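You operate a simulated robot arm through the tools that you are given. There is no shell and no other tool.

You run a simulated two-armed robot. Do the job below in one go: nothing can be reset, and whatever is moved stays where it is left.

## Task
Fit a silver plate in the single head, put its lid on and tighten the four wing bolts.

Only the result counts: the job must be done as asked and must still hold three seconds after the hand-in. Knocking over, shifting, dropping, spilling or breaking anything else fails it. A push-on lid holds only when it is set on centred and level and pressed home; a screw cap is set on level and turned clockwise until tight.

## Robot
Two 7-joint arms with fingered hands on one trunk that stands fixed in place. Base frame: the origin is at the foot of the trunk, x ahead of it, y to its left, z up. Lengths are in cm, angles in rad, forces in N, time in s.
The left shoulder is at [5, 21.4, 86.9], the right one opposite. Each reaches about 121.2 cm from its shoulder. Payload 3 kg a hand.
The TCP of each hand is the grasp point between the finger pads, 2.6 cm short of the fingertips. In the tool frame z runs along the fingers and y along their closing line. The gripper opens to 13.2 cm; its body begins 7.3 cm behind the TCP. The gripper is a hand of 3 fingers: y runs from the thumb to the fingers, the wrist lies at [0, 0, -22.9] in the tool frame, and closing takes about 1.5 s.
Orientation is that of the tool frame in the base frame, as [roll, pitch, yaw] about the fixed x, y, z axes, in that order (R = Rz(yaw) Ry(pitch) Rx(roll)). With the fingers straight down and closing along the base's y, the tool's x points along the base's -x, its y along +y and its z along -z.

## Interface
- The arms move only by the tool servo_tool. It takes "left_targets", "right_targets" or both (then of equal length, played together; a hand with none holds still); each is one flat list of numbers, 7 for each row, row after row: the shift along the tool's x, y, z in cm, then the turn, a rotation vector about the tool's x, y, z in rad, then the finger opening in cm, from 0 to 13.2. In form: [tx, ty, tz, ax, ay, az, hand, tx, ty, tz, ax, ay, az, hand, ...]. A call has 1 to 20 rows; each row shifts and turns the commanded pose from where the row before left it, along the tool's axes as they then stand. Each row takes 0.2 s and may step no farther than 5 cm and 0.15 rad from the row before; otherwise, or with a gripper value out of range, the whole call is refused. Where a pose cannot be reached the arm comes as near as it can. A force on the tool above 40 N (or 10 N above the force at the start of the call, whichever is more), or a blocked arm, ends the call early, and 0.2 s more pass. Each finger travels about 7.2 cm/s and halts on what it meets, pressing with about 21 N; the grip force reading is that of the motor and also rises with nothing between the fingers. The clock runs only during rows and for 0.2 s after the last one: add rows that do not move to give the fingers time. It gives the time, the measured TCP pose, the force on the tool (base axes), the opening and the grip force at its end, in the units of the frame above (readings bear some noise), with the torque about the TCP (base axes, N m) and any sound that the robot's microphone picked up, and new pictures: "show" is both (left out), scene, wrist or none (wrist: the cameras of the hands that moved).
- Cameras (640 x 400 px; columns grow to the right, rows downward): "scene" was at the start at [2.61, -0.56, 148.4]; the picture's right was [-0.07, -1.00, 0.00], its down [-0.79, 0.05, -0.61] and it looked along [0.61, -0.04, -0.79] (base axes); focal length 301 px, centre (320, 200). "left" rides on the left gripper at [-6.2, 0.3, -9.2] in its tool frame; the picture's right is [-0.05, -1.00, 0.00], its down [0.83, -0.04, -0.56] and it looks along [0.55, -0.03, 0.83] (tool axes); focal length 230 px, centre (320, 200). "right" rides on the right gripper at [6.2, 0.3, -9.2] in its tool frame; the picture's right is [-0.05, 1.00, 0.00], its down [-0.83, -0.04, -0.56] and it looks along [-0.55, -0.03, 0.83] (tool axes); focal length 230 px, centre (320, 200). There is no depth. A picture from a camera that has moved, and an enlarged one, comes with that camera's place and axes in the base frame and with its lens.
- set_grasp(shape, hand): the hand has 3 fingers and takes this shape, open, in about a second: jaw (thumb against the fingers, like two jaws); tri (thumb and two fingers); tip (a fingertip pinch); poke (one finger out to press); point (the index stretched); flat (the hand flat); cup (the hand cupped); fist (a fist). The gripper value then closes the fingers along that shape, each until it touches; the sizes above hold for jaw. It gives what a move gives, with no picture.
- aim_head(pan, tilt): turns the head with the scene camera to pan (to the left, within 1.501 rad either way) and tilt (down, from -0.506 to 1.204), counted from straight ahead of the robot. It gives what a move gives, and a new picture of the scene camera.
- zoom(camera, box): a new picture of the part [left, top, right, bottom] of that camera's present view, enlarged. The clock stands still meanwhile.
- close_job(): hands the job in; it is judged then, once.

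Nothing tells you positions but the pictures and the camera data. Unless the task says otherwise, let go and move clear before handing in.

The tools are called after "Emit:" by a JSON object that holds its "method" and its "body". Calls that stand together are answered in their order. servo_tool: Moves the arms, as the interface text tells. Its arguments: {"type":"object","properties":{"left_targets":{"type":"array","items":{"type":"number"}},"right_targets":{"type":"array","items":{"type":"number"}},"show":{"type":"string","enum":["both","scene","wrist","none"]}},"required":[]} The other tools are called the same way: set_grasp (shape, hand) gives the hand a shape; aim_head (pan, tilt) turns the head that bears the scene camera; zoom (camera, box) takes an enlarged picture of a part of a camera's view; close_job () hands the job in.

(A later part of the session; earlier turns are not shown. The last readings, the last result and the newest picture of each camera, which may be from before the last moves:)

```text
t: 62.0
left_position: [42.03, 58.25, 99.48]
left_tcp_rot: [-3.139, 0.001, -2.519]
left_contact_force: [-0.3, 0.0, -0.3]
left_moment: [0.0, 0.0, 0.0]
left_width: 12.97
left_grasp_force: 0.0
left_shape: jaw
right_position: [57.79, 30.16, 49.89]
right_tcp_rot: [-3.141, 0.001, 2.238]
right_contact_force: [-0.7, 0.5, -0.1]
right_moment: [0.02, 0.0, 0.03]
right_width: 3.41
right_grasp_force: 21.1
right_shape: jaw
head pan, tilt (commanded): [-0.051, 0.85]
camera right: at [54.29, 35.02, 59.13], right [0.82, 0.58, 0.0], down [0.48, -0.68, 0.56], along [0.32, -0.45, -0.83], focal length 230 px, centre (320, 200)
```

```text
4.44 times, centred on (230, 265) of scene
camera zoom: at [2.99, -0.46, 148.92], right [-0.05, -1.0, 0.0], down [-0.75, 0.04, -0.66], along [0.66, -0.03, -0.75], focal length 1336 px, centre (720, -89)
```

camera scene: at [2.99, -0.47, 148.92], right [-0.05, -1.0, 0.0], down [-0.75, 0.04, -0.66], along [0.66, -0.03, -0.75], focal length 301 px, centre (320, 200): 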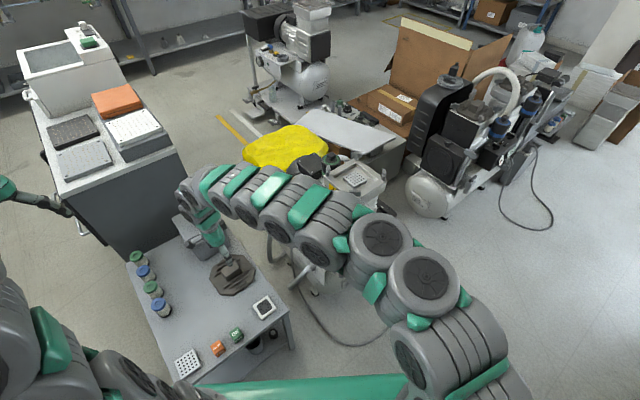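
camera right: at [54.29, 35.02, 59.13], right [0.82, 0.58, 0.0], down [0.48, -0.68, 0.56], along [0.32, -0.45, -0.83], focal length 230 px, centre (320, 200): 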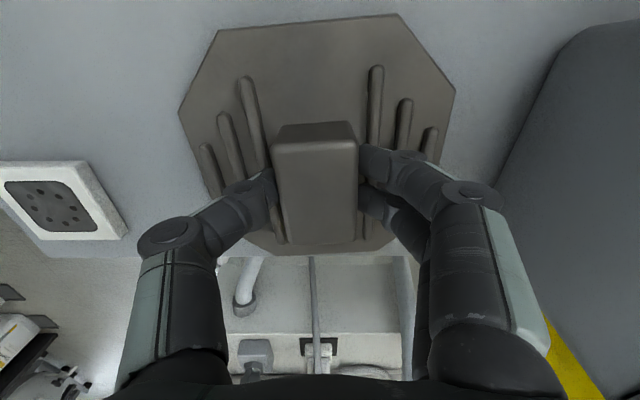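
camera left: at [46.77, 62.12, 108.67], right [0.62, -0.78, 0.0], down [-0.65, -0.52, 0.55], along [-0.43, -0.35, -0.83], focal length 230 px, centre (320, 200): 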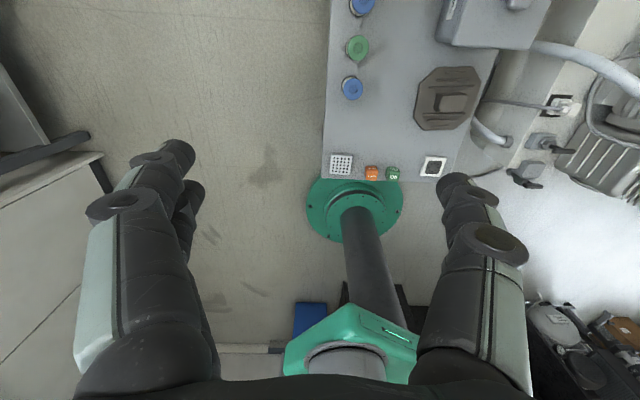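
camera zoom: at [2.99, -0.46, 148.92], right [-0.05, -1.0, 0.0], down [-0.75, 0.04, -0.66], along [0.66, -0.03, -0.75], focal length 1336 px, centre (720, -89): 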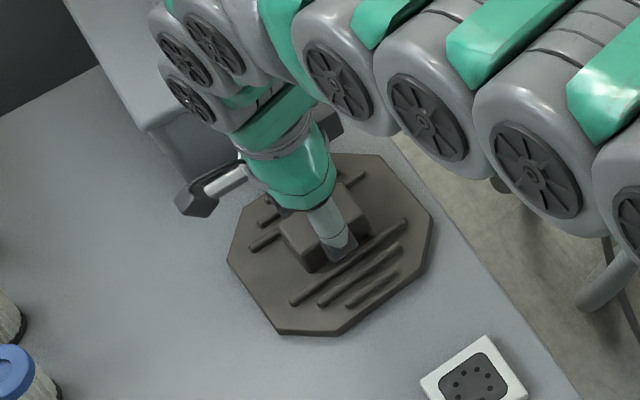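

The handle is gripped. I'll lift gently and check the lid stays level.

Emit:
{"method": "servo_tool", "body": {"right_targets": [0, 0, -0.6, 0, 0, 0, 2.5, 0, 0, -1, 0, 0, 0, 2.5, 0, 0, -2, 0, 0, 0, 2.5, 0, 0, -3, 0, 0, 0, 2.5, 0, 0, -3, 0, 0, 0, 2.5, 0, 0, 0, 0, 0, 0, 2.5], "show": "both"}}

Emit:
{"method": "zoom", "body": {"camera": "scene", "box": [180, 200, 290, 310]}}

```text
t: 63.4
left_position: [42.11, 58.3, 99.5]
left_tcp_rot: [-3.139, 0.003, -2.518]
left_contact_force: [-0.3, -0.4, -1.1]
left_moment: [-0.03, 0.0, 0.02]
left_width: 13.0
left_grasp_force: 0.1
left_shape: jaw
right_position: [57.85, 29.97, 59.48]
right_tcp_rot: [-3.14, -0.001, 2.236]
right_contact_force: [0.8, 0.5, -6.0]
right_moment: [0.04, 0.03, 0.01]
right_width: 3.43
right_grasp_force: 20.8
right_shape: jaw
head pan, tilt (commanded): [-0.051, 0.85]
camera scene: at [3.0, -0.46, 148.92], right [-0.05, -1.0, 0.0], down [-0.75, 0.04, -0.66], along [0.66, -0.03, -0.75], focal length 301 px, centre (320, 200)
camera right: at [54.29, 35.0, 68.72], right [0.82, 0.58, 0.0], down [0.48, -0.68, 0.55], along [0.32, -0.45, -0.83], focal length 230 px, centre (320, 200)
```

scene: 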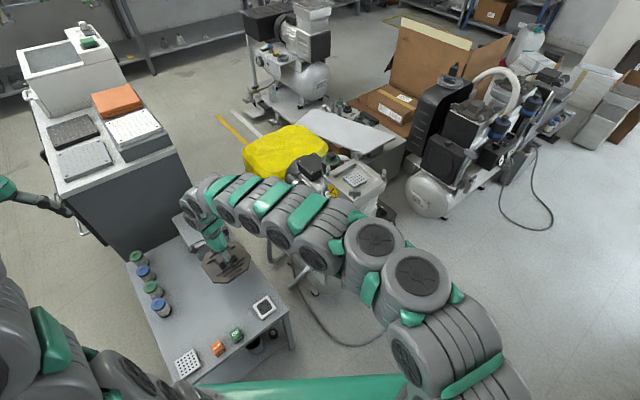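
right: 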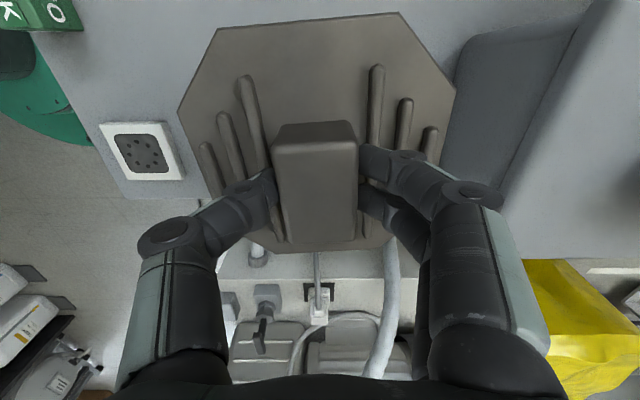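

```text
3.64 times, centred on (235, 255) of scene
camera zoom: at [3.0, -0.46, 148.92], right [-0.05, -1.0, 0.0], down [-0.75, 0.04, -0.66], along [0.66, -0.03, -0.75], focal length 1093 px, centre (629, 0)
```

zoom: 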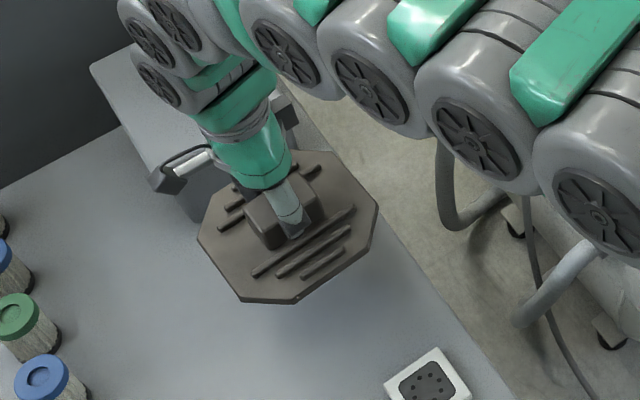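

The lid hangs level, centred on the hand within 2 mm. I'll raise it to z≈95 and carry it across to above the head.

Emit:
{"method": "servo_tool", "body": {"right_targets": [0, 0, -4.5, 0, 0, 0, 2.5, 0, 0, -4.5, 0, 0, 0, 2.5, 0, 0, -4.5, 0, 0, 0, 2.5, 0, 0, -4.5, 0, 0, 0, 2.5, 0, 0, -4.5, 0, 0, 0, 2.5, 0, 0, -4.5, 0, 0, 0, 2.5, 0, 0, -4.5, 0, 0, 0, 2.5, 0, 0, -4.5, 0, 0, 0, 2.5, -4.45, -1.175, 0, 0, 0, 0, 2.5, -4.45, -1.175, 0, 0, 0, 0, 2.5, -4.45, -1.175, 0, 0, 0, 0, 2.5, -4.45, -1.175, 0, 0, 0, 0, 2.5, -4.45, -1.175, 0, 0, 0, 0, 2.5, -4.45, -1.175, 0, 0, 0, 0, 2.5, -4.45, -1.175, 0, 0, 0, 0, 2.5, -4.45, -1.175, 0, 0, 0, 0, 2.5, -4.45, -1.175, 0, 0, 0, 0, 2.5, 0, 0, 0, 0, 0, 0, 2.5], "show": "both"}}

```text
t: 67.2
left_position: [42.05, 58.21, 99.4]
left_tcp_rot: [-3.138, 0.002, -2.518]
left_contact_force: [0.7, -0.5, -0.1]
left_moment: [0.02, 0.01, 0.05]
left_width: 12.97
left_grasp_force: 0.1
left_shape: jaw
right_position: [74.06, -7.93, 95.43]
right_tcp_rot: [3.141, 0.0, 2.237]
right_contact_force: [-0.2, 0.2, -6.0]
right_moment: [0.03, 0.03, 0.02]
right_width: 3.4
right_grasp_force: 21.1
right_shape: jaw
head pan, tilt (commanded): [-0.051, 0.85]
camera scene: at [3.0, -0.47, 148.92], right [-0.05, -1.0, 0.0], down [-0.75, 0.04, -0.66], along [0.66, -0.03, -0.75], focal length 301 px, centre (320, 200)
camera right: at [70.55, -2.89, 104.58], right [0.82, 0.58, 0.0], down [0.48, -0.68, 0.55], along [0.32, -0.45, -0.83], focal length 230 px, centre (320, 200)
```

scene: 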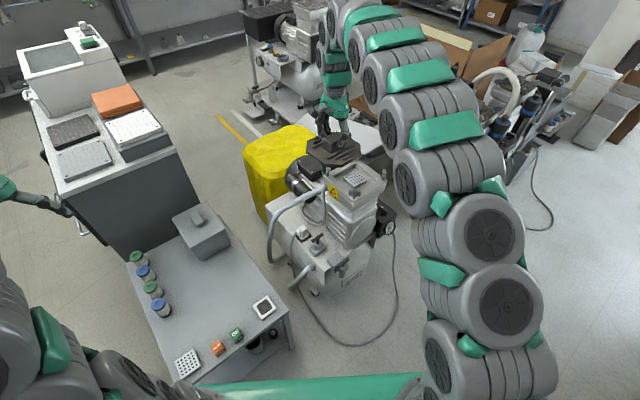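
right: 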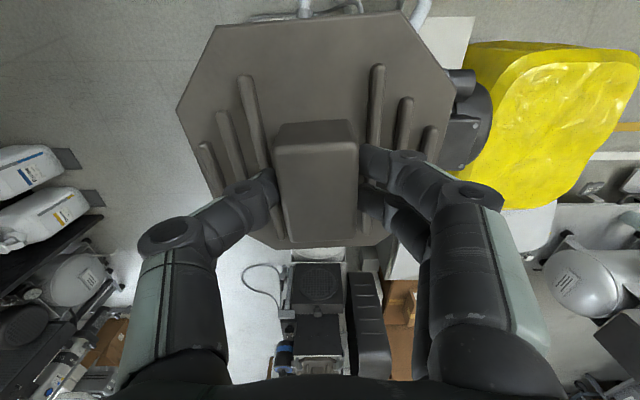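

Emit:
{"method": "servo_tool", "body": {"right_targets": [-4.57, -1.12, 0, 0, 0, 0, 2.5, -4.57, -1.12, 0, 0, 0, 0, 2.5, 0, 0, 2, 0, 0, 0.056, 2.5, 0, 0, 3, 0, 0, 0, 2.5, 0, 0, 0, 0, 0, 0, 2.5], "show": "wrist"}}

Emit:
{"method": "zoom", "body": {"camera": "scene", "box": [290, 110, 410, 220]}}

```text
t: 68.4
left_position: [42.07, 58.18, 99.42]
left_tcp_rot: [-3.139, 0.002, -2.518]
left_contact_force: [-0.1, 0.5, -0.2]
left_moment: [0.03, 0.01, -0.02]
left_width: 12.96
left_grasp_force: 0.1
left_shape: jaw
right_position: [78.18, -16.44, 90.59]
right_tcp_rot: [-3.141, -0.001, 2.182]
right_contact_force: [0.4, -0.1, -4.8]
right_moment: [0.02, 0.02, -0.02]
right_width: 3.38
right_grasp_force: 20.6
right_shape: jaw
head pan, tilt (commanded): [-0.051, 0.85]
camera right: at [74.86, -11.32, 99.71], right [0.85, 0.53, 0.0], down [0.44, -0.71, 0.56], along [0.29, -0.47, -0.83], focal length 230 px, centre (320, 200)
```

right: 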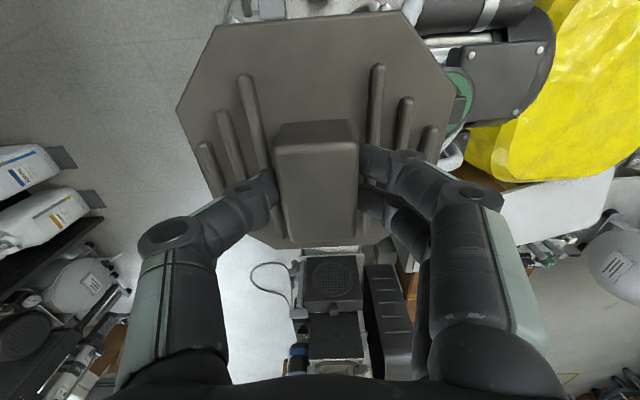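

```text
3.64 times, centred on (350, 165) of scene
camera zoom: at [3.0, -0.47, 148.92], right [-0.05, -1.0, 0.0], down [-0.75, 0.04, -0.66], along [0.66, -0.03, -0.75], focal length 1093 px, centre (211, 327)
```

zoom: 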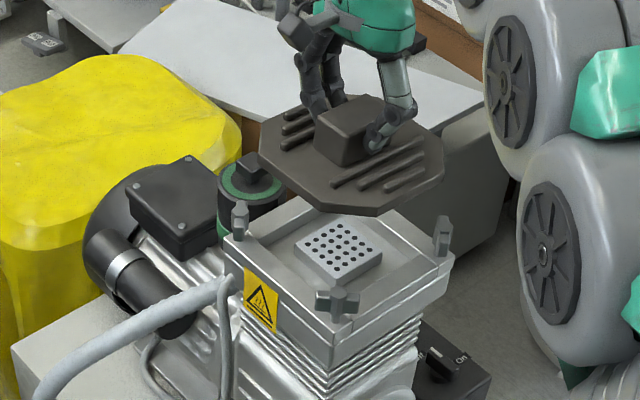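

The lid hovers over the head with edges parallel. Before lowering, I'll bring the left wrist camera to a second viewpoint to check the alignment with the bolts precisely.

Emit:
{"method": "servo_tool", "body": {"left_targets": [1.27, -4.26, 0.13, 0, 0, 0, 13, 1.27, -4.26, 0.13, 0, 0, 0, 13, 1.27, -4.26, 0.13, 0, 0, 0, 13, 1.27, -4.26, 0.13, 0, 0, 0, 13, 1.27, -4.26, 0.13, 0, 0, 0, 13, 1.27, -4.26, 0.13, 0, 0, 0, 13, 1.27, -4.26, 0.13, 0, 0, 0, 13, 1.27, -4.26, 0.13, 0, 0, 0, 13, 1.27, -4.26, 0.13, 0, 0, 0, 13, 1.27, -4.26, 0.13, 0, 0, 0, 13, 0, 0, 0, 0, 0, -0.15, 13, 0, 0, 0, 0, 0, -0.15, 13, 0, 0, 0, 0, 0, -0.15, 13, 0, 0, 0, 0, 0, -0.15, 13, 0, 0, 0, 0, 0, -0.15, 13, 0, 0, 0, 0, 0, 0, 13], "show": "wrist"}}

```text
t: 71.8
left_position: [56.54, 16.22, 98.28]
left_tcp_rot: [-3.139, 0.001, -1.768]
left_contact_force: [-0.9, 0.6, -0.1]
left_moment: [-0.02, 0.0, 0.0]
left_width: 12.99
left_grasp_force: 0.1
left_shape: jaw
right_position: [78.25, -16.45, 90.59]
right_tcp_rot: [3.14, 0.001, 2.183]
right_contact_force: [0.0, -1.1, -5.0]
right_moment: [0.01, -0.02, -0.03]
right_width: 3.38
right_grasp_force: 21.1
right_shape: jaw
head pan, tilt (commanded): [-0.051, 0.85]
camera left: at [57.39, 22.34, 107.47], right [0.99, -0.14, 0.0], down [-0.12, -0.82, 0.56], along [-0.08, -0.55, -0.83], focal length 230 px, centre (320, 200)
```

left: 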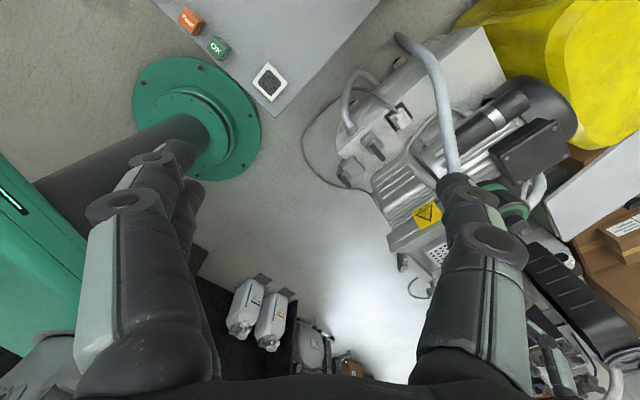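

The thumb hides the head in this view; I'll turn the left hand further so the head falls between the fingers.

Emit:
{"method": "servo_tool", "body": {"left_targets": [0, 0, 0, 0, 0, -0.15, 13, 0, 0, 0, 0, 0, -0.15, 13, 0, 0, 0, 0, 0, -0.15, 13, 0, 0, 0, 0, 0, -0.15, 13, 0, 0, 0, 0, 0, -0.15, 13, 0, 0, 0, 0, 0, 0, 13], "show": "wrist"}}

```text
t: 73.2
left_position: [49.4, 21.03, 96.8]
left_tcp_rot: [-3.138, -0.017, -1.034]
left_contact_force: [1.0, 0.1, -1.4]
left_moment: [0.05, 0.02, -0.01]
left_width: 13.02
left_grasp_force: 0.0
left_shape: jaw
left hand out of reach, approached as far as the arm can: row 4, 5
right_position: [78.11, -16.5, 90.64]
right_tcp_rot: [3.14, 0.0, 2.182]
right_contact_force: [-0.7, 0.2, -5.5]
right_moment: [0.04, 0.01, 0.01]
right_width: 3.39
right_grasp_force: 21.2
right_shape: jaw
head pan, tilt (commanded): [-0.051, 0.85]
camera left: at [45.76, 26.28, 105.95], right [0.83, 0.56, 0.0], down [0.46, -0.68, 0.57], along [0.32, -0.47, -0.82], focal length 230 px, centre (320, 200)
```

left: 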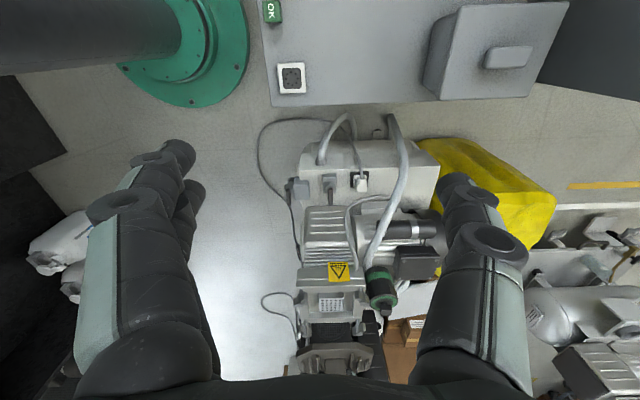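

Emit:
{"method": "zoom", "body": {"camera": "left", "box": [270, 250, 400, 390]}}

Emit:
{"method": "zoom", "body": {"camera": "scene", "box": [320, 140, 400, 210]}}

```text
2.86 times, centred on (335, 320) of left
camera zoom: at [45.76, 26.28, 105.95], right [0.83, 0.56, 0.0], down [0.46, -0.68, 0.57], along [0.32, -0.47, -0.82], focal length 657 px, centre (277, -143)
```

zoom: 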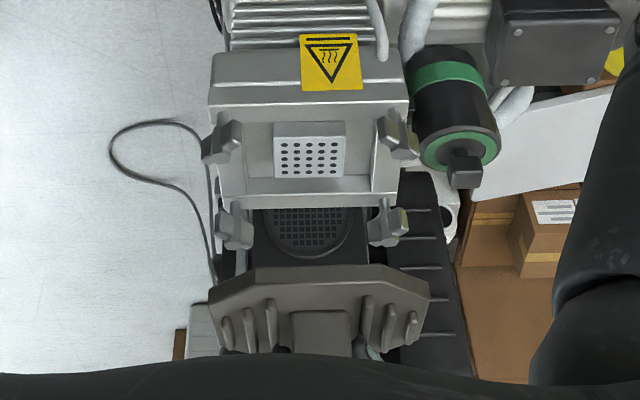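

```text
5.71 times, centred on (360, 175) of scene
camera zoom: at [3.0, -0.47, 148.92], right [-0.05, -1.0, 0.0], down [-0.75, 0.04, -0.66], along [0.66, -0.03, -0.75], focal length 1718 px, centre (91, 343)
```

zoom: 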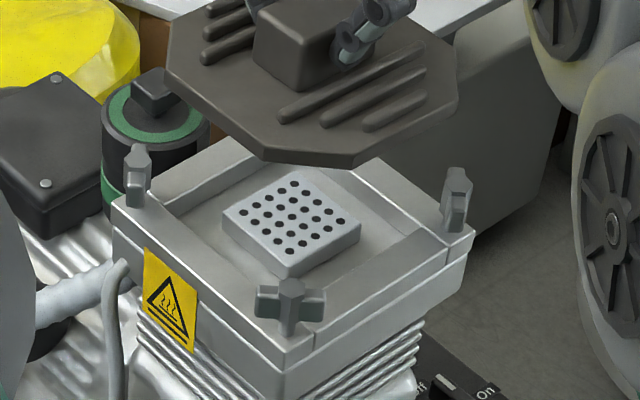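

Emit:
{"method": "zoom", "body": {"camera": "left", "box": [305, 280, 375, 380]}}

Emit:
{"method": "zoom", "body": {"camera": "left", "box": [305, 280, 345, 305]}}

Emit:
{"method": "zoom", "body": {"camera": "left", "box": [340, 280, 380, 305]}}

Emit:
{"method": "zoom", "body": {"camera": "left", "box": [305, 315, 375, 360]}}

```text
4.00 times, centred on (340, 330) of left
camera zoom: at [45.76, 26.28, 105.95], right [0.83, 0.56, 0.0], down [0.46, -0.68, 0.57], along [0.32, -0.47, -0.82], focal length 920 px, centre (240, -320)
```

zoom: 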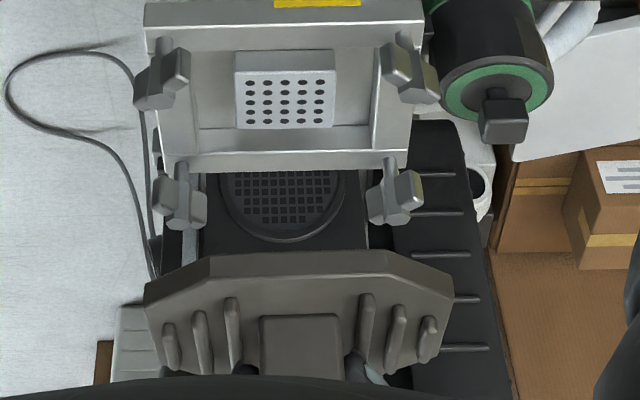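

```text
16.00 times, centred on (325, 292) of left
camera zoom: at [45.76, 26.28, 105.95], right [0.83, 0.56, 0.0], down [0.46, -0.68, 0.57], along [0.32, -0.47, -0.82], focal length 3681 px, centre (240, -1280)
```

zoom: 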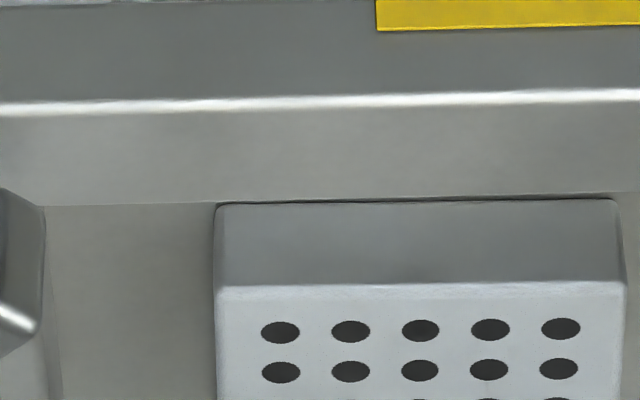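

```text
16.00 times, centred on (360, 292) of left
camera zoom: at [45.76, 26.28, 105.95], right [0.83, 0.56, 0.0], down [0.46, -0.68, 0.57], along [0.32, -0.47, -0.82], focal length 3681 px, centre (-320, -1280)
```

zoom: 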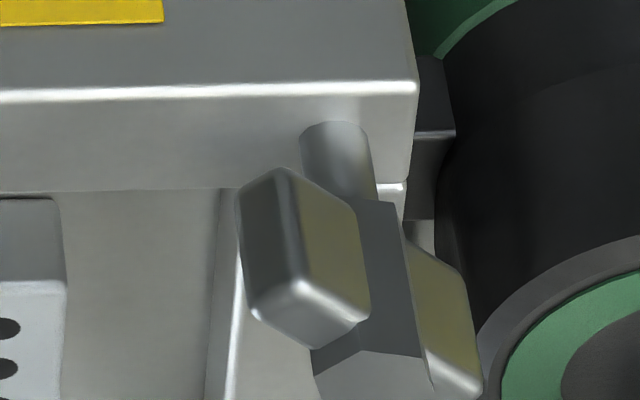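

```text
8.89 times, centred on (340, 338) of left
camera zoom: at [45.76, 26.28, 105.95], right [0.83, 0.56, 0.0], down [0.46, -0.68, 0.57], along [0.32, -0.47, -0.82], focal length 2045 px, centre (142, -1022)
```

zoom: 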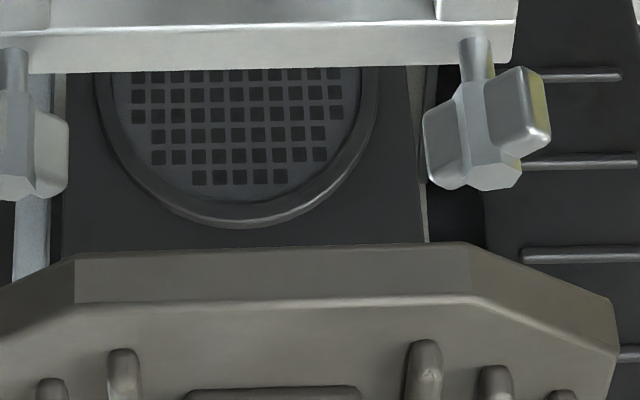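

This view shows lid and head nearly perfectly parallel (within 0.3°) and offset by only about 2 mm. I'll apply that correction and lower toward the bolt tops.

Emit:
{"method": "servo_tool", "body": {"right_targets": [0.1, -0.15, 1.5, 0, 0, 0, 2.5, 0, 0, 1.5, 0, 0, 0, 2.5, 0, 0, 1.5, 0, 0, 0, 2.5, 0, 0, 0, 0, 0, 0, 2.5], "show": "wrist"}}

Emit:
{"method": "zoom", "body": {"camera": "left", "box": [305, 270, 375, 370]}}

Emit:
{"method": "zoom", "body": {"camera": "scene", "box": [320, 140, 400, 210]}}

```text
t: 74.2
left_position: [49.32, 20.9, 96.87]
left_tcp_rot: [-3.136, -0.016, -1.034]
left_contact_force: [0.5, 0.6, 0.4]
left_moment: [0.02, -0.03, -0.01]
left_width: 13.01
left_grasp_force: 0.0
left_shape: jaw
right_position: [77.83, -16.51, 85.98]
right_tcp_rot: [-3.14, 0.0, 2.181]
right_contact_force: [0.7, 0.0, -6.5]
right_moment: [0.04, 0.03, 0.01]
right_width: 3.42
right_grasp_force: 21.0
right_shape: jaw
head pan, tilt (commanded): [-0.051, 0.85]
camera right: at [74.68, -11.39, 95.12], right [0.85, 0.53, 0.0], down [0.44, -0.71, 0.56], along [0.29, -0.47, -0.83], focal length 230 px, centre (320, 200)
```

right: 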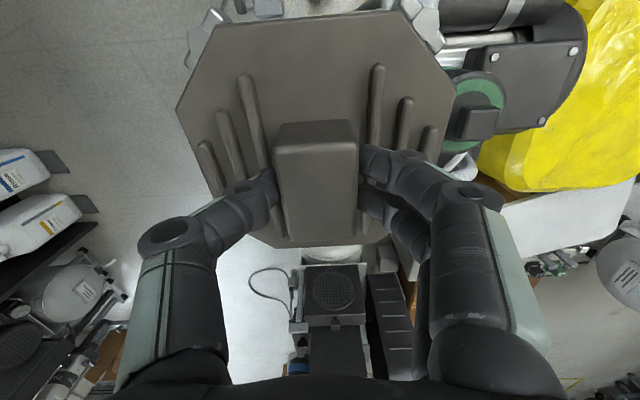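

```text
4.00 times, centred on (340, 320) of left
camera zoom: at [45.77, 26.27, 105.94], right [0.83, 0.56, 0.0], down [0.45, -0.68, 0.57], along [0.32, -0.47, -0.82], focal length 920 px, centre (240, -280)
```

zoom: 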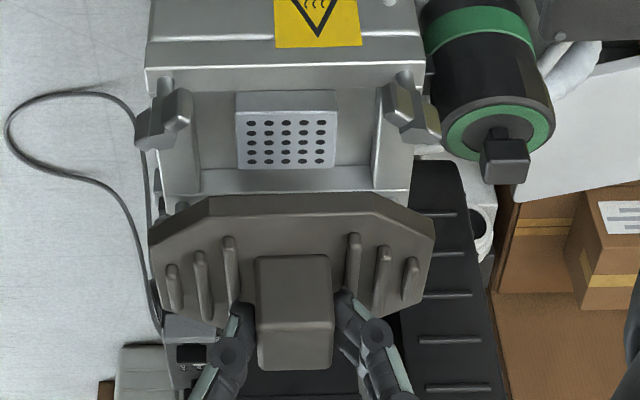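

```text
5.71 times, centred on (360, 175) of scene
camera zoom: at [3.0, -0.47, 148.92], right [-0.05, -1.0, 0.0], down [-0.75, 0.04, -0.66], along [0.66, -0.03, -0.75], focal length 1718 px, centre (91, 343)
```

zoom: 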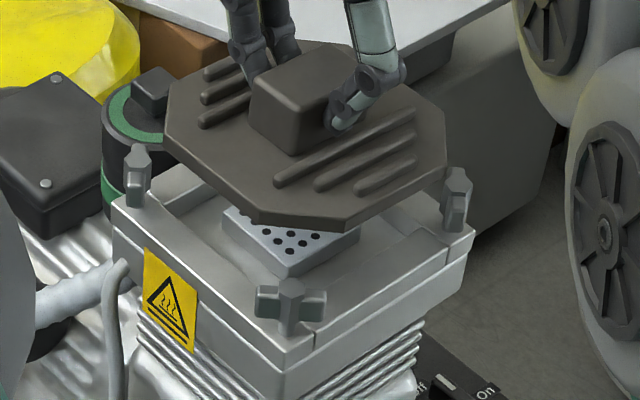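

Everything lines up well; I'll continue down slowly between the bolts.

Emit:
{"method": "servo_tool", "body": {"right_targets": [0, 0, 1, 0, 0, 0, 2.5, 0, 0, 1, 0, 0, 0, 2.5, 0, 0, 1, 0, 0, 0, 2.5, 0, 0, 0, 0, 0, 0, 2.5], "show": "none"}}

Emit:
{"method": "zoom", "body": {"camera": "left", "box": [305, 270, 375, 370]}}

Emit:
{"method": "zoom", "body": {"camera": "scene", "box": [320, 140, 400, 210]}}

Emit:
{"method": "zoom", "body": {"camera": "right", "box": [160, 0, 480, 200]}}

```text
t: 75.2
left_position: [49.34, 21.12, 96.95]
left_tcp_rot: [-3.136, -0.017, -1.034]
left_contact_force: [0.3, 0.3, 1.2]
left_moment: [-0.01, 0.03, -0.02]
left_width: 12.98
left_grasp_force: 0.0
left_shape: jaw
right_position: [77.94, -16.29, 83.07]
right_tcp_rot: [-3.141, 0.0, 2.181]
right_contact_force: [-0.4, -0.3, -7.1]
right_moment: [0.07, -0.02, -0.02]
right_width: 3.37
right_grasp_force: 21.1
right_shape: jaw
head pan, tilt (commanded): [-0.051, 0.85]
```

```text
4.00 times, centred on (340, 320) of left
camera zoom: at [45.78, 26.27, 105.94], right [0.83, 0.56, 0.0], down [0.45, -0.68, 0.57], along [0.32, -0.47, -0.82], focal length 920 px, centre (240, -280)
```

zoom: 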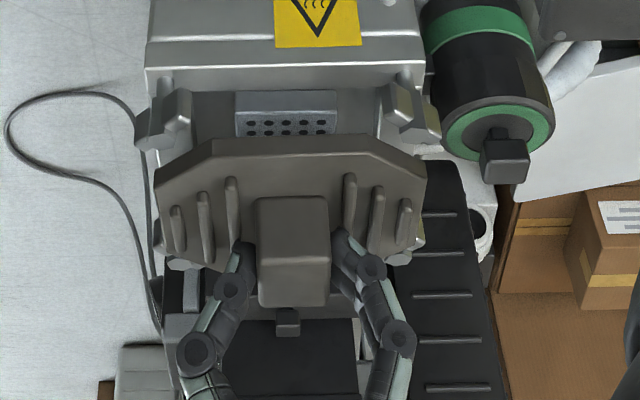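

```text
5.71 times, centred on (360, 175) of scene
camera zoom: at [3.0, -0.47, 148.92], right [-0.05, -1.0, 0.0], down [-0.75, 0.04, -0.66], along [0.66, -0.03, -0.75], focal length 1718 px, centre (91, 343)
```

zoom: 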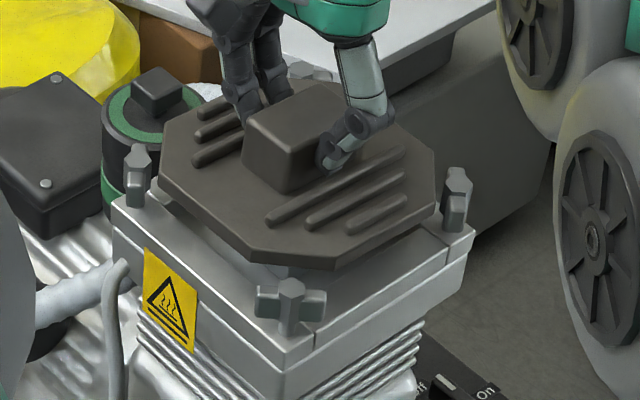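

```text
2.00 times, centred on (320, 100) of right
camera zoom: at [74.65, -11.17, 92.12], right [0.85, 0.53, 0.0], down [0.44, -0.71, 0.56], along [0.29, -0.47, -0.83], focal length 460 px, centre (320, 400)
```

zoom: 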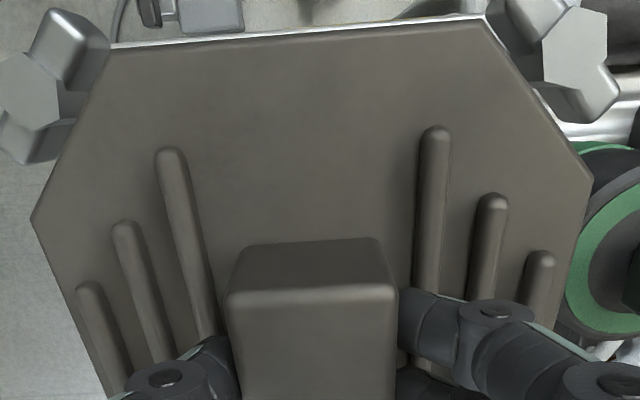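

Emit:
{"method": "zoom", "body": {"camera": "right", "box": [150, 0, 230, 100]}}

Emit:
{"method": "zoom", "body": {"camera": "right", "box": [390, 0, 470, 100]}}

Emit:
{"method": "zoom", "body": {"camera": "left", "box": [310, 280, 370, 330]}}

```text
4.00 times, centred on (190, 50) of right
camera zoom: at [74.65, -11.17, 92.12], right [0.85, 0.53, 0.0], down [0.44, -0.71, 0.56], along [0.29, -0.47, -0.83], focal length 920 px, centre (840, 800)
```

zoom: 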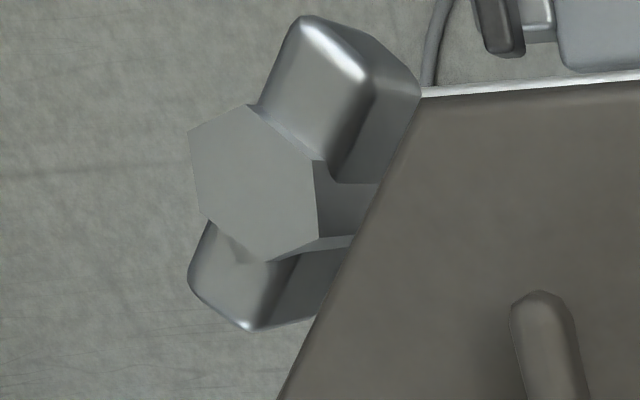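

```text
4.00 times, centred on (430, 50) of right
camera zoom: at [74.65, -11.17, 92.12], right [0.85, 0.53, 0.0], down [0.44, -0.71, 0.56], along [0.29, -0.47, -0.83], focal length 920 px, centre (-120, 800)
```

zoom: 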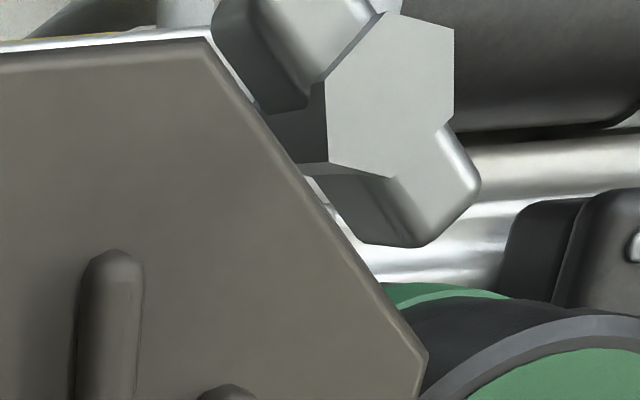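

```text
8.00 times, centred on (340, 305) of left
camera zoom: at [45.78, 26.27, 105.94], right [0.83, 0.56, 0.0], down [0.45, -0.68, 0.57], along [0.32, -0.47, -0.82], focal length 1841 px, centre (160, -640)
```

zoom: 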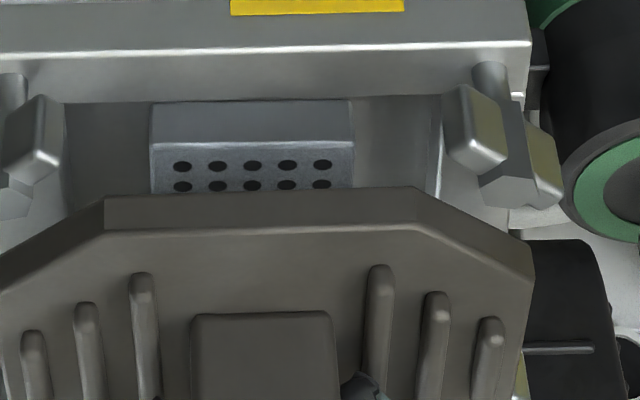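

From the close views the lid's rotation matches the bolts within 0.1°, and it should shift about 2.5 mm toward the near-left edge. I'll apply that and lower further.

Emit:
{"method": "servo_tool", "body": {"right_targets": [0.25, 0, 0, 0, 0, 0, 2.5, 0, 0, 0.8, 0, 0, 0, 2.5, 0, 0, 0.8, 0, 0, 0, 2.5, 0, 0, 0, 0, 0, 0, 2.5], "show": "none"}}

Emit:
{"method": "zoom", "body": {"camera": "left", "box": [310, 275, 370, 325]}}

Emit:
{"method": "zoom", "body": {"camera": "scene", "box": [325, 145, 395, 205]}}

Emit:
{"method": "zoom", "body": {"camera": "right", "box": [150, 0, 230, 100]}}

Emit:
{"method": "zoom", "body": {"camera": "right", "box": [390, 0, 470, 100]}}

```text
t: 76.2
left_position: [49.28, 21.05, 96.92]
left_tcp_rot: [-3.137, -0.017, -1.033]
left_contact_force: [-0.2, 1.1, -0.7]
left_moment: [0.0, -0.02, 0.0]
left_width: 13.03
left_grasp_force: 0.1
left_shape: jaw
right_position: [77.82, -16.19, 81.42]
right_tcp_rot: [-3.141, 0.001, 2.181]
right_contact_force: [0.3, 0.0, -5.9]
right_moment: [0.04, 0.01, 0.01]
right_width: 3.37
right_grasp_force: 20.5
right_shape: jaw
head pan, tilt (commanded): [-0.051, 0.85]
```

```text
8.00 times, centred on (340, 300) of left
camera zoom: at [45.77, 26.27, 105.94], right [0.83, 0.56, 0.0], down [0.45, -0.68, 0.57], along [0.32, -0.47, -0.82], focal length 1841 px, centre (160, -600)
```

zoom: 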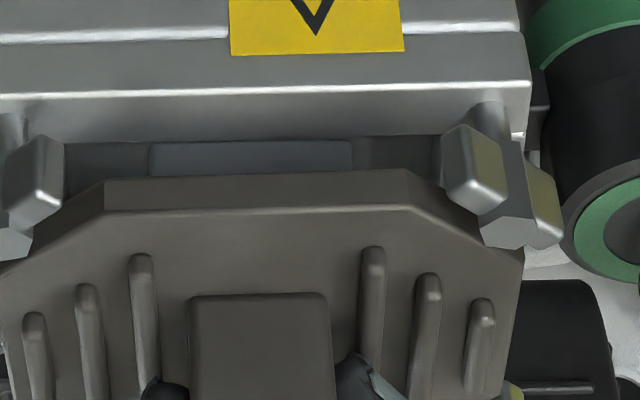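

```text
6.67 times, centred on (360, 175) of scene
camera zoom: at [3.0, -0.47, 148.92], right [-0.05, -1.0, 0.0], down [-0.75, 0.04, -0.66], along [0.66, -0.03, -0.75], focal length 2004 px, centre (53, 367)
```

zoom: 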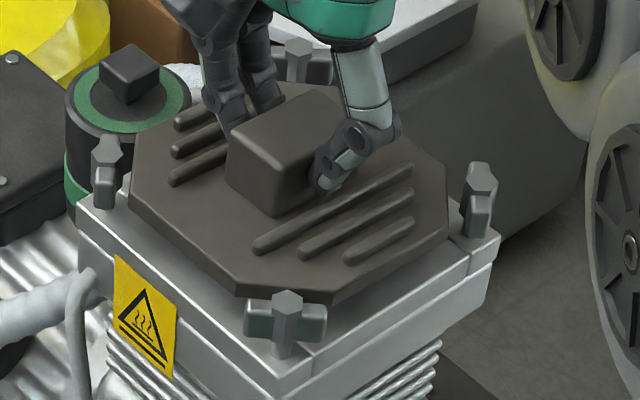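

```text
4.00 times, centred on (190, 50) of right
camera zoom: at [74.55, -11.07, 90.53], right [0.85, 0.53, 0.0], down [0.44, -0.71, 0.55], along [0.29, -0.47, -0.83], focal length 920 px, centre (840, 800)
```

zoom: 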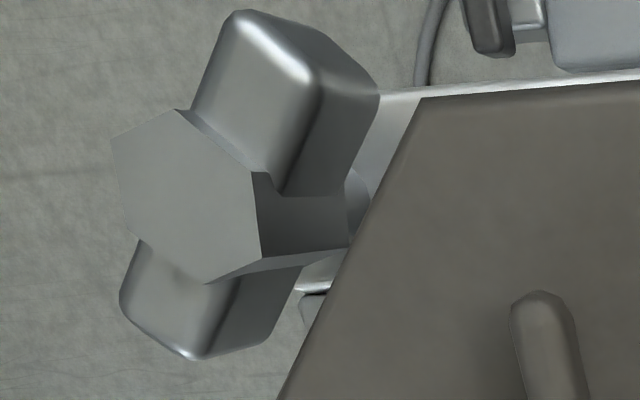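

```text
4.00 times, centred on (430, 50) of right
camera zoom: at [74.55, -11.07, 90.53], right [0.85, 0.53, 0.0], down [0.44, -0.71, 0.55], along [0.29, -0.47, -0.83], focal length 920 px, centre (-120, 800)
```

zoom: 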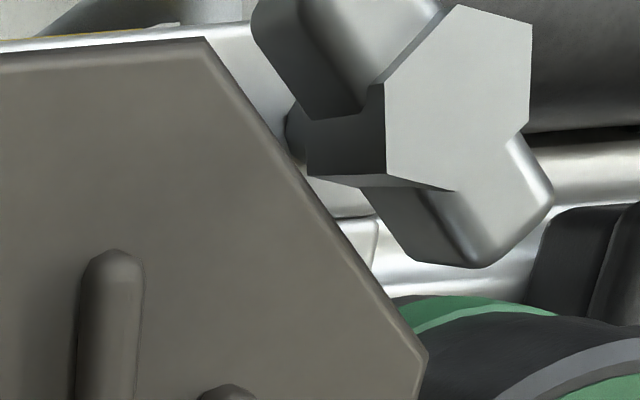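

The lid passes cleanly between the bolts. I'll lower in small steps until it seats.

Emit:
{"method": "servo_tool", "body": {"right_targets": [0, 0, 0.5, 0, 0, 0, 2.5, 0, 0, 0.5, 0, 0, 0, 2.5, 0, 0, 0.4, 0, 0, 0, 2.5, 0, 0, 0, 0, 0, 0, 2.5], "show": "none"}}

Emit:
{"method": "zoom", "body": {"camera": "left", "box": [310, 275, 370, 325]}}

Emit:
{"method": "zoom", "body": {"camera": "scene", "box": [325, 145, 395, 205]}}

```text
t: 77.2
left_position: [49.2, 21.07, 96.93]
left_tcp_rot: [-3.136, -0.02, -1.032]
left_contact_force: [-0.5, -0.3, -0.3]
left_moment: [0.01, -0.02, 0.01]
left_width: 12.98
left_grasp_force: 0.0
left_shape: jaw
right_position: [77.82, -16.19, 80.05]
right_tcp_rot: [3.142, -0.001, 2.183]
right_contact_force: [0.1, 0.7, -5.0]
right_moment: [-0.02, -0.03, 0.02]
right_width: 3.38
right_grasp_force: 21.2
right_shape: jaw
head pan, tilt (commanded): [-0.051, 0.85]
```

```text
8.00 times, centred on (340, 300) of left
camera zoom: at [45.77, 26.28, 105.94], right [0.83, 0.56, 0.0], down [0.46, -0.68, 0.57], along [0.32, -0.47, -0.82], focal length 1841 px, centre (160, -600)
```

zoom: 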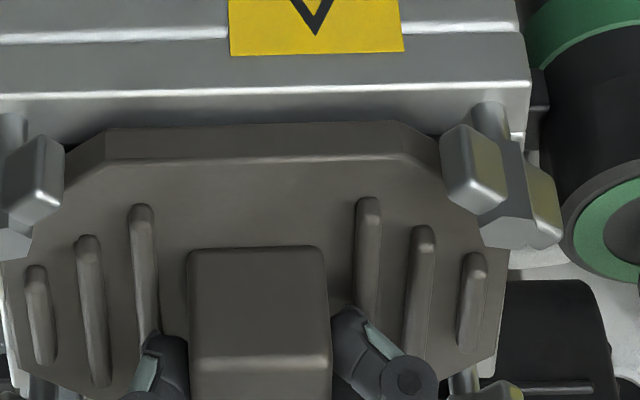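

```text
6.67 times, centred on (360, 175) of scene
camera zoom: at [3.0, -0.47, 148.92], right [-0.05, -1.0, 0.0], down [-0.75, 0.04, -0.66], along [0.66, -0.03, -0.75], focal length 2004 px, centre (53, 367)
```

zoom: 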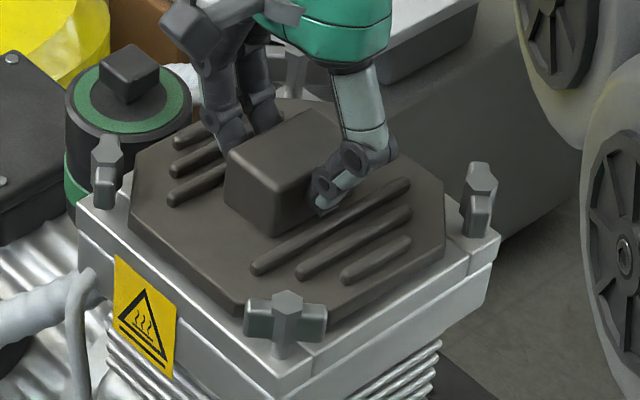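

Emit:
{"method": "servo_tool", "body": {"right_targets": [0, 0, 0.3, 0, 0, 0, 2.5, 0, 0, 0.3, 0, 0, 0, 2.5, 0, 0, 0, 0, 0, 0, 2.5], "show": "none"}}

Emit:
{"method": "servo_tool", "body": {"right_targets": [0, 0, 0.2, 0, 0, 0, 2.5, 0, 0, 0.2, 0, 0, 0, 2.5, 0, 0, 0, 0, 0, 0, 2.5], "show": "none"}}

Emit:
{"method": "zoom", "body": {"camera": "left", "box": [310, 275, 370, 325]}}

Emit:
{"method": "zoom", "body": {"camera": "scene", "box": [325, 145, 395, 205]}}

```text
t: 78.0
left_position: [49.31, 20.96, 96.88]
left_tcp_rot: [-3.137, -0.018, -1.033]
left_contact_force: [0.1, -0.1, -0.1]
left_moment: [0.01, -0.02, 0.01]
left_width: 12.99
left_grasp_force: 0.1
left_shape: jaw
right_position: [77.82, -16.21, 79.41]
right_tcp_rot: [3.141, 0.001, 2.182]
right_contact_force: [-1.1, -0.2, 12.7]
right_moment: [-0.03, -0.08, 0.03]
right_width: 3.43
right_grasp_force: 21.3
right_shape: jaw
head pan, tilt (commanded): [-0.051, 0.85]
```

```text
t: 78.7
left_position: [49.34, 20.96, 96.89]
left_tcp_rot: [-3.137, -0.015, -1.034]
left_contact_force: [0.2, -0.5, -0.5]
left_moment: [0.0, 0.03, 0.0]
left_width: 12.99
left_grasp_force: 0.1
left_shape: jaw
right_position: [77.97, -16.23, 79.45]
right_tcp_rot: [3.136, 0.005, 2.181]
right_contact_force: [-7.8, 1.7, 22.0]
right_moment: [-0.1, 0.23, -0.02]
right_width: 3.75
right_grasp_force: 21.1
right_shape: jaw
head pan, tilt (commanded): [-0.051, 0.85]
stopped in row 3 (right hand): the force on the tool passed its limit at 41 N (the readings are from after the stop); the commanded pose is now the measured one
```

```text
8.00 times, centred on (340, 300) of left
camera zoom: at [45.77, 26.26, 105.98], right [0.83, 0.55, 0.01], down [0.45, -0.68, 0.57], along [0.32, -0.47, -0.82], focal length 1841 px, centre (160, -600)
```

zoom: 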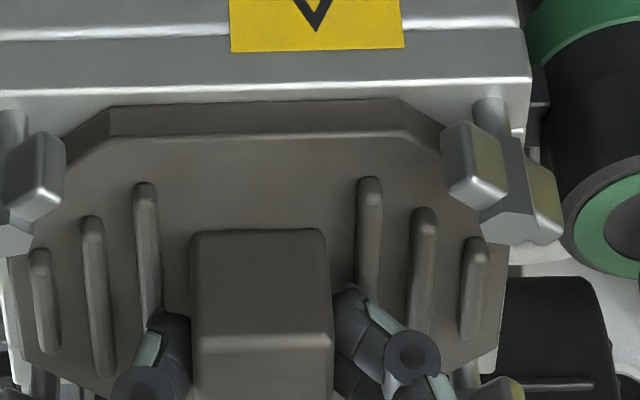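

```text
6.67 times, centred on (360, 175) of scene
camera zoom: at [2.95, -0.46, 148.92], right [-0.05, -1.0, 0.0], down [-0.75, 0.04, -0.66], along [0.66, -0.03, -0.75], focal length 2004 px, centre (53, 367)
```

zoom: 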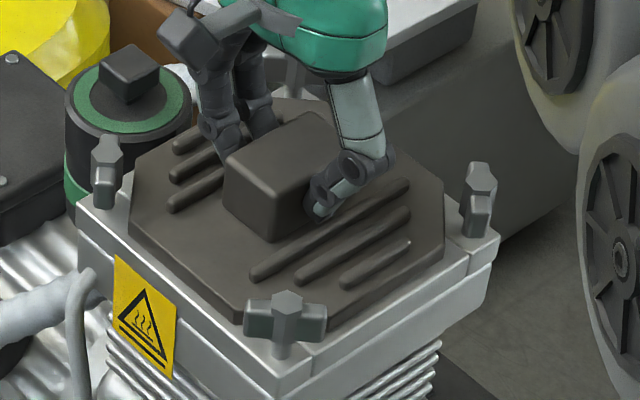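

The lid met firm resistance at TCP z≈79.4, which matches the rim height. I'll look closely at how it sits.

Emit:
{"method": "zoom", "body": {"camera": "scene", "box": [330, 165, 365, 195]}}

Emit:
{"method": "zoom", "body": {"camera": "scene", "box": [360, 165, 395, 195]}}

Emit:
{"method": "zoom", "body": {"camera": "left", "box": [312, 280, 342, 305]}}

Emit:
{"method": "zoom", "body": {"camera": "left", "box": [338, 280, 378, 310]}}

Emit:
{"method": "zoom", "body": {"camera": "right", "box": [140, 0, 480, 200]}}

```text
13.33 times, centred on (348, 180) of scene
camera zoom: at [2.95, -0.46, 148.92], right [-0.05, -1.0, 0.0], down [-0.75, 0.04, -0.66], along [0.66, -0.03, -0.75], focal length 4008 px, centre (-47, 467)
```

zoom: 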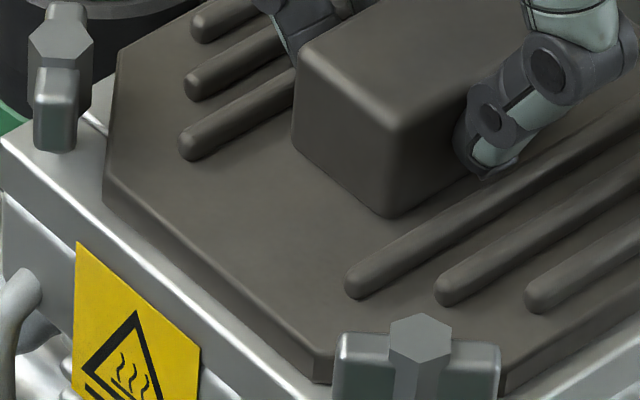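

```text
13.33 times, centred on (378, 180) of scene
camera zoom: at [2.95, -0.46, 148.92], right [-0.05, -1.0, 0.0], down [-0.75, 0.04, -0.66], along [0.66, -0.03, -0.75], focal length 4008 px, centre (-447, 467)
```

zoom: 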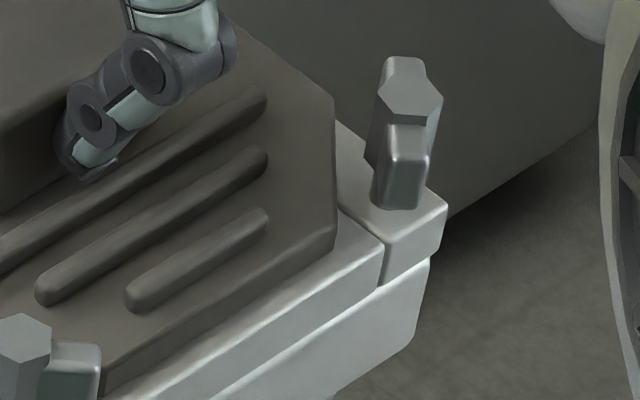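

```text
16.00 times, centred on (327, 292) of left
camera zoom: at [45.77, 26.26, 105.98], right [0.83, 0.55, 0.01], down [0.45, -0.68, 0.57], along [0.32, -0.47, -0.82], focal length 3681 px, centre (208, -1280)
```

zoom: 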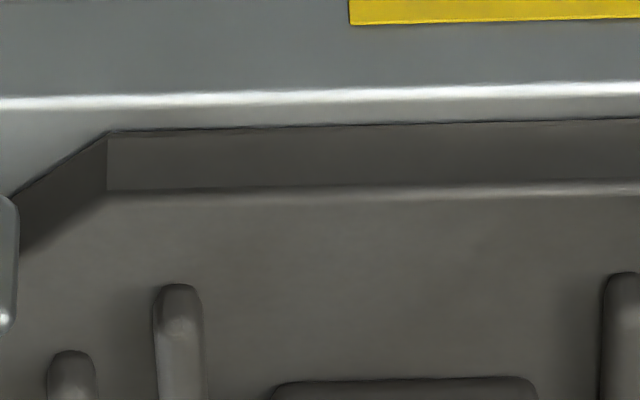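

```text
13.33 times, centred on (358, 295) of left
camera zoom: at [45.77, 26.26, 105.98], right [0.83, 0.55, 0.01], down [0.45, -0.68, 0.57], along [0.32, -0.47, -0.82], focal length 3068 px, centre (-187, -1067)
```

zoom: 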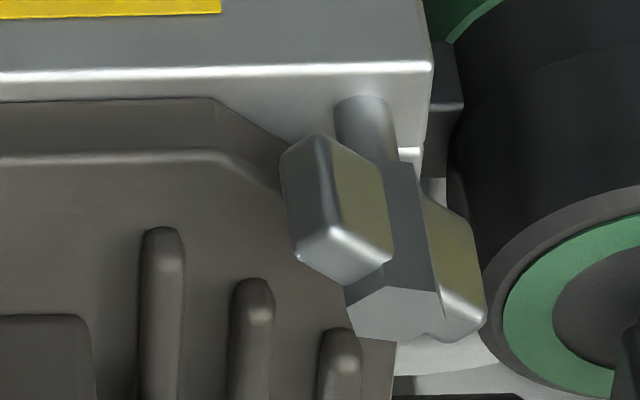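

```text
1.88 times, centred on (310, 100) of right
camera zoom: at [74.63, -10.99, 88.51], right [0.85, 0.53, 0.01], down [0.44, -0.71, 0.56], along [0.3, -0.47, -0.83], focal length 433 px, centre (339, 388)
```

zoom: 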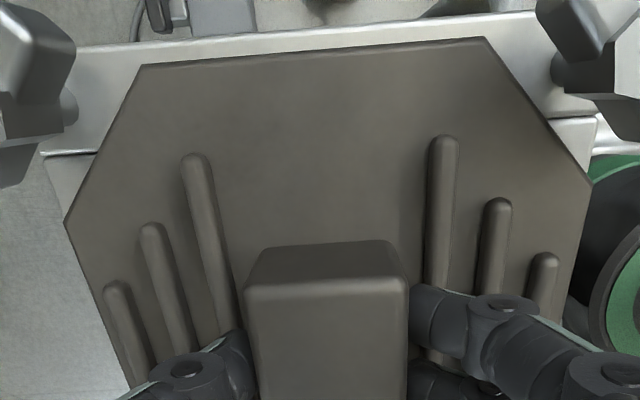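

The lid lies flat on the rim with an even margin of about 0.7 cm on the visible sides. I'll release the handle and back off upward.

Emit:
{"method": "servo_tool", "body": {"right_targets": [0, 0, -0.05, 0, 0, 0, 3.8, 0, 0, 0, 0, 0, 0, 4.5, 0, 0, 0, 0, 0, 0, 5.5, 0, 0, 0, 0, 0, 0, 7, 0, 0, 0, 0, 0, 0, 7, 0, 0, 0, 0, 0, 0, 7], "show": "none"}}

Emit:
{"method": "zoom", "body": {"camera": "right", "box": [140, 0, 480, 200]}}

```text
t: 80.1
left_position: [49.38, 21.03, 96.79]
left_tcp_rot: [-3.137, -0.017, -1.033]
left_contact_force: [-0.2, -0.5, -0.2]
left_moment: [0.01, 0.01, 0.01]
left_width: 13.01
left_grasp_force: 0.1
left_shape: jaw
right_position: [78.01, -16.2, 79.21]
right_tcp_rot: [3.14, 0.004, 2.185]
right_contact_force: [0.2, -1.1, -0.2]
right_moment: [-0.01, 0.0, -0.02]
right_width: 6.93
right_grasp_force: 0.1
right_shape: jaw
head pan, tilt (commanded): [-0.051, 0.85]
```

```text
1.88 times, centred on (310, 100) of right
camera zoom: at [74.62, -11.02, 88.43], right [0.85, 0.53, 0.0], down [0.44, -0.71, 0.56], along [0.3, -0.47, -0.83], focal length 433 px, centre (339, 388)
```

zoom: 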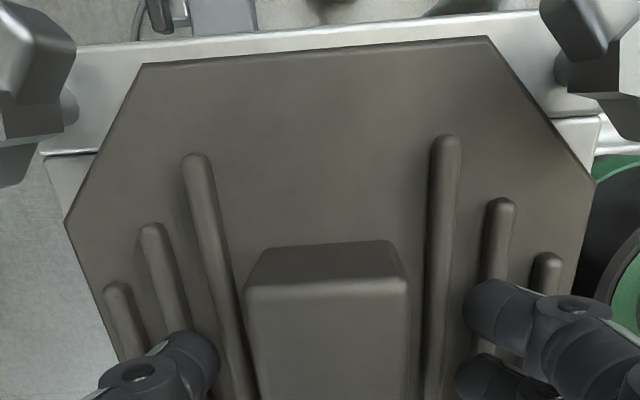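

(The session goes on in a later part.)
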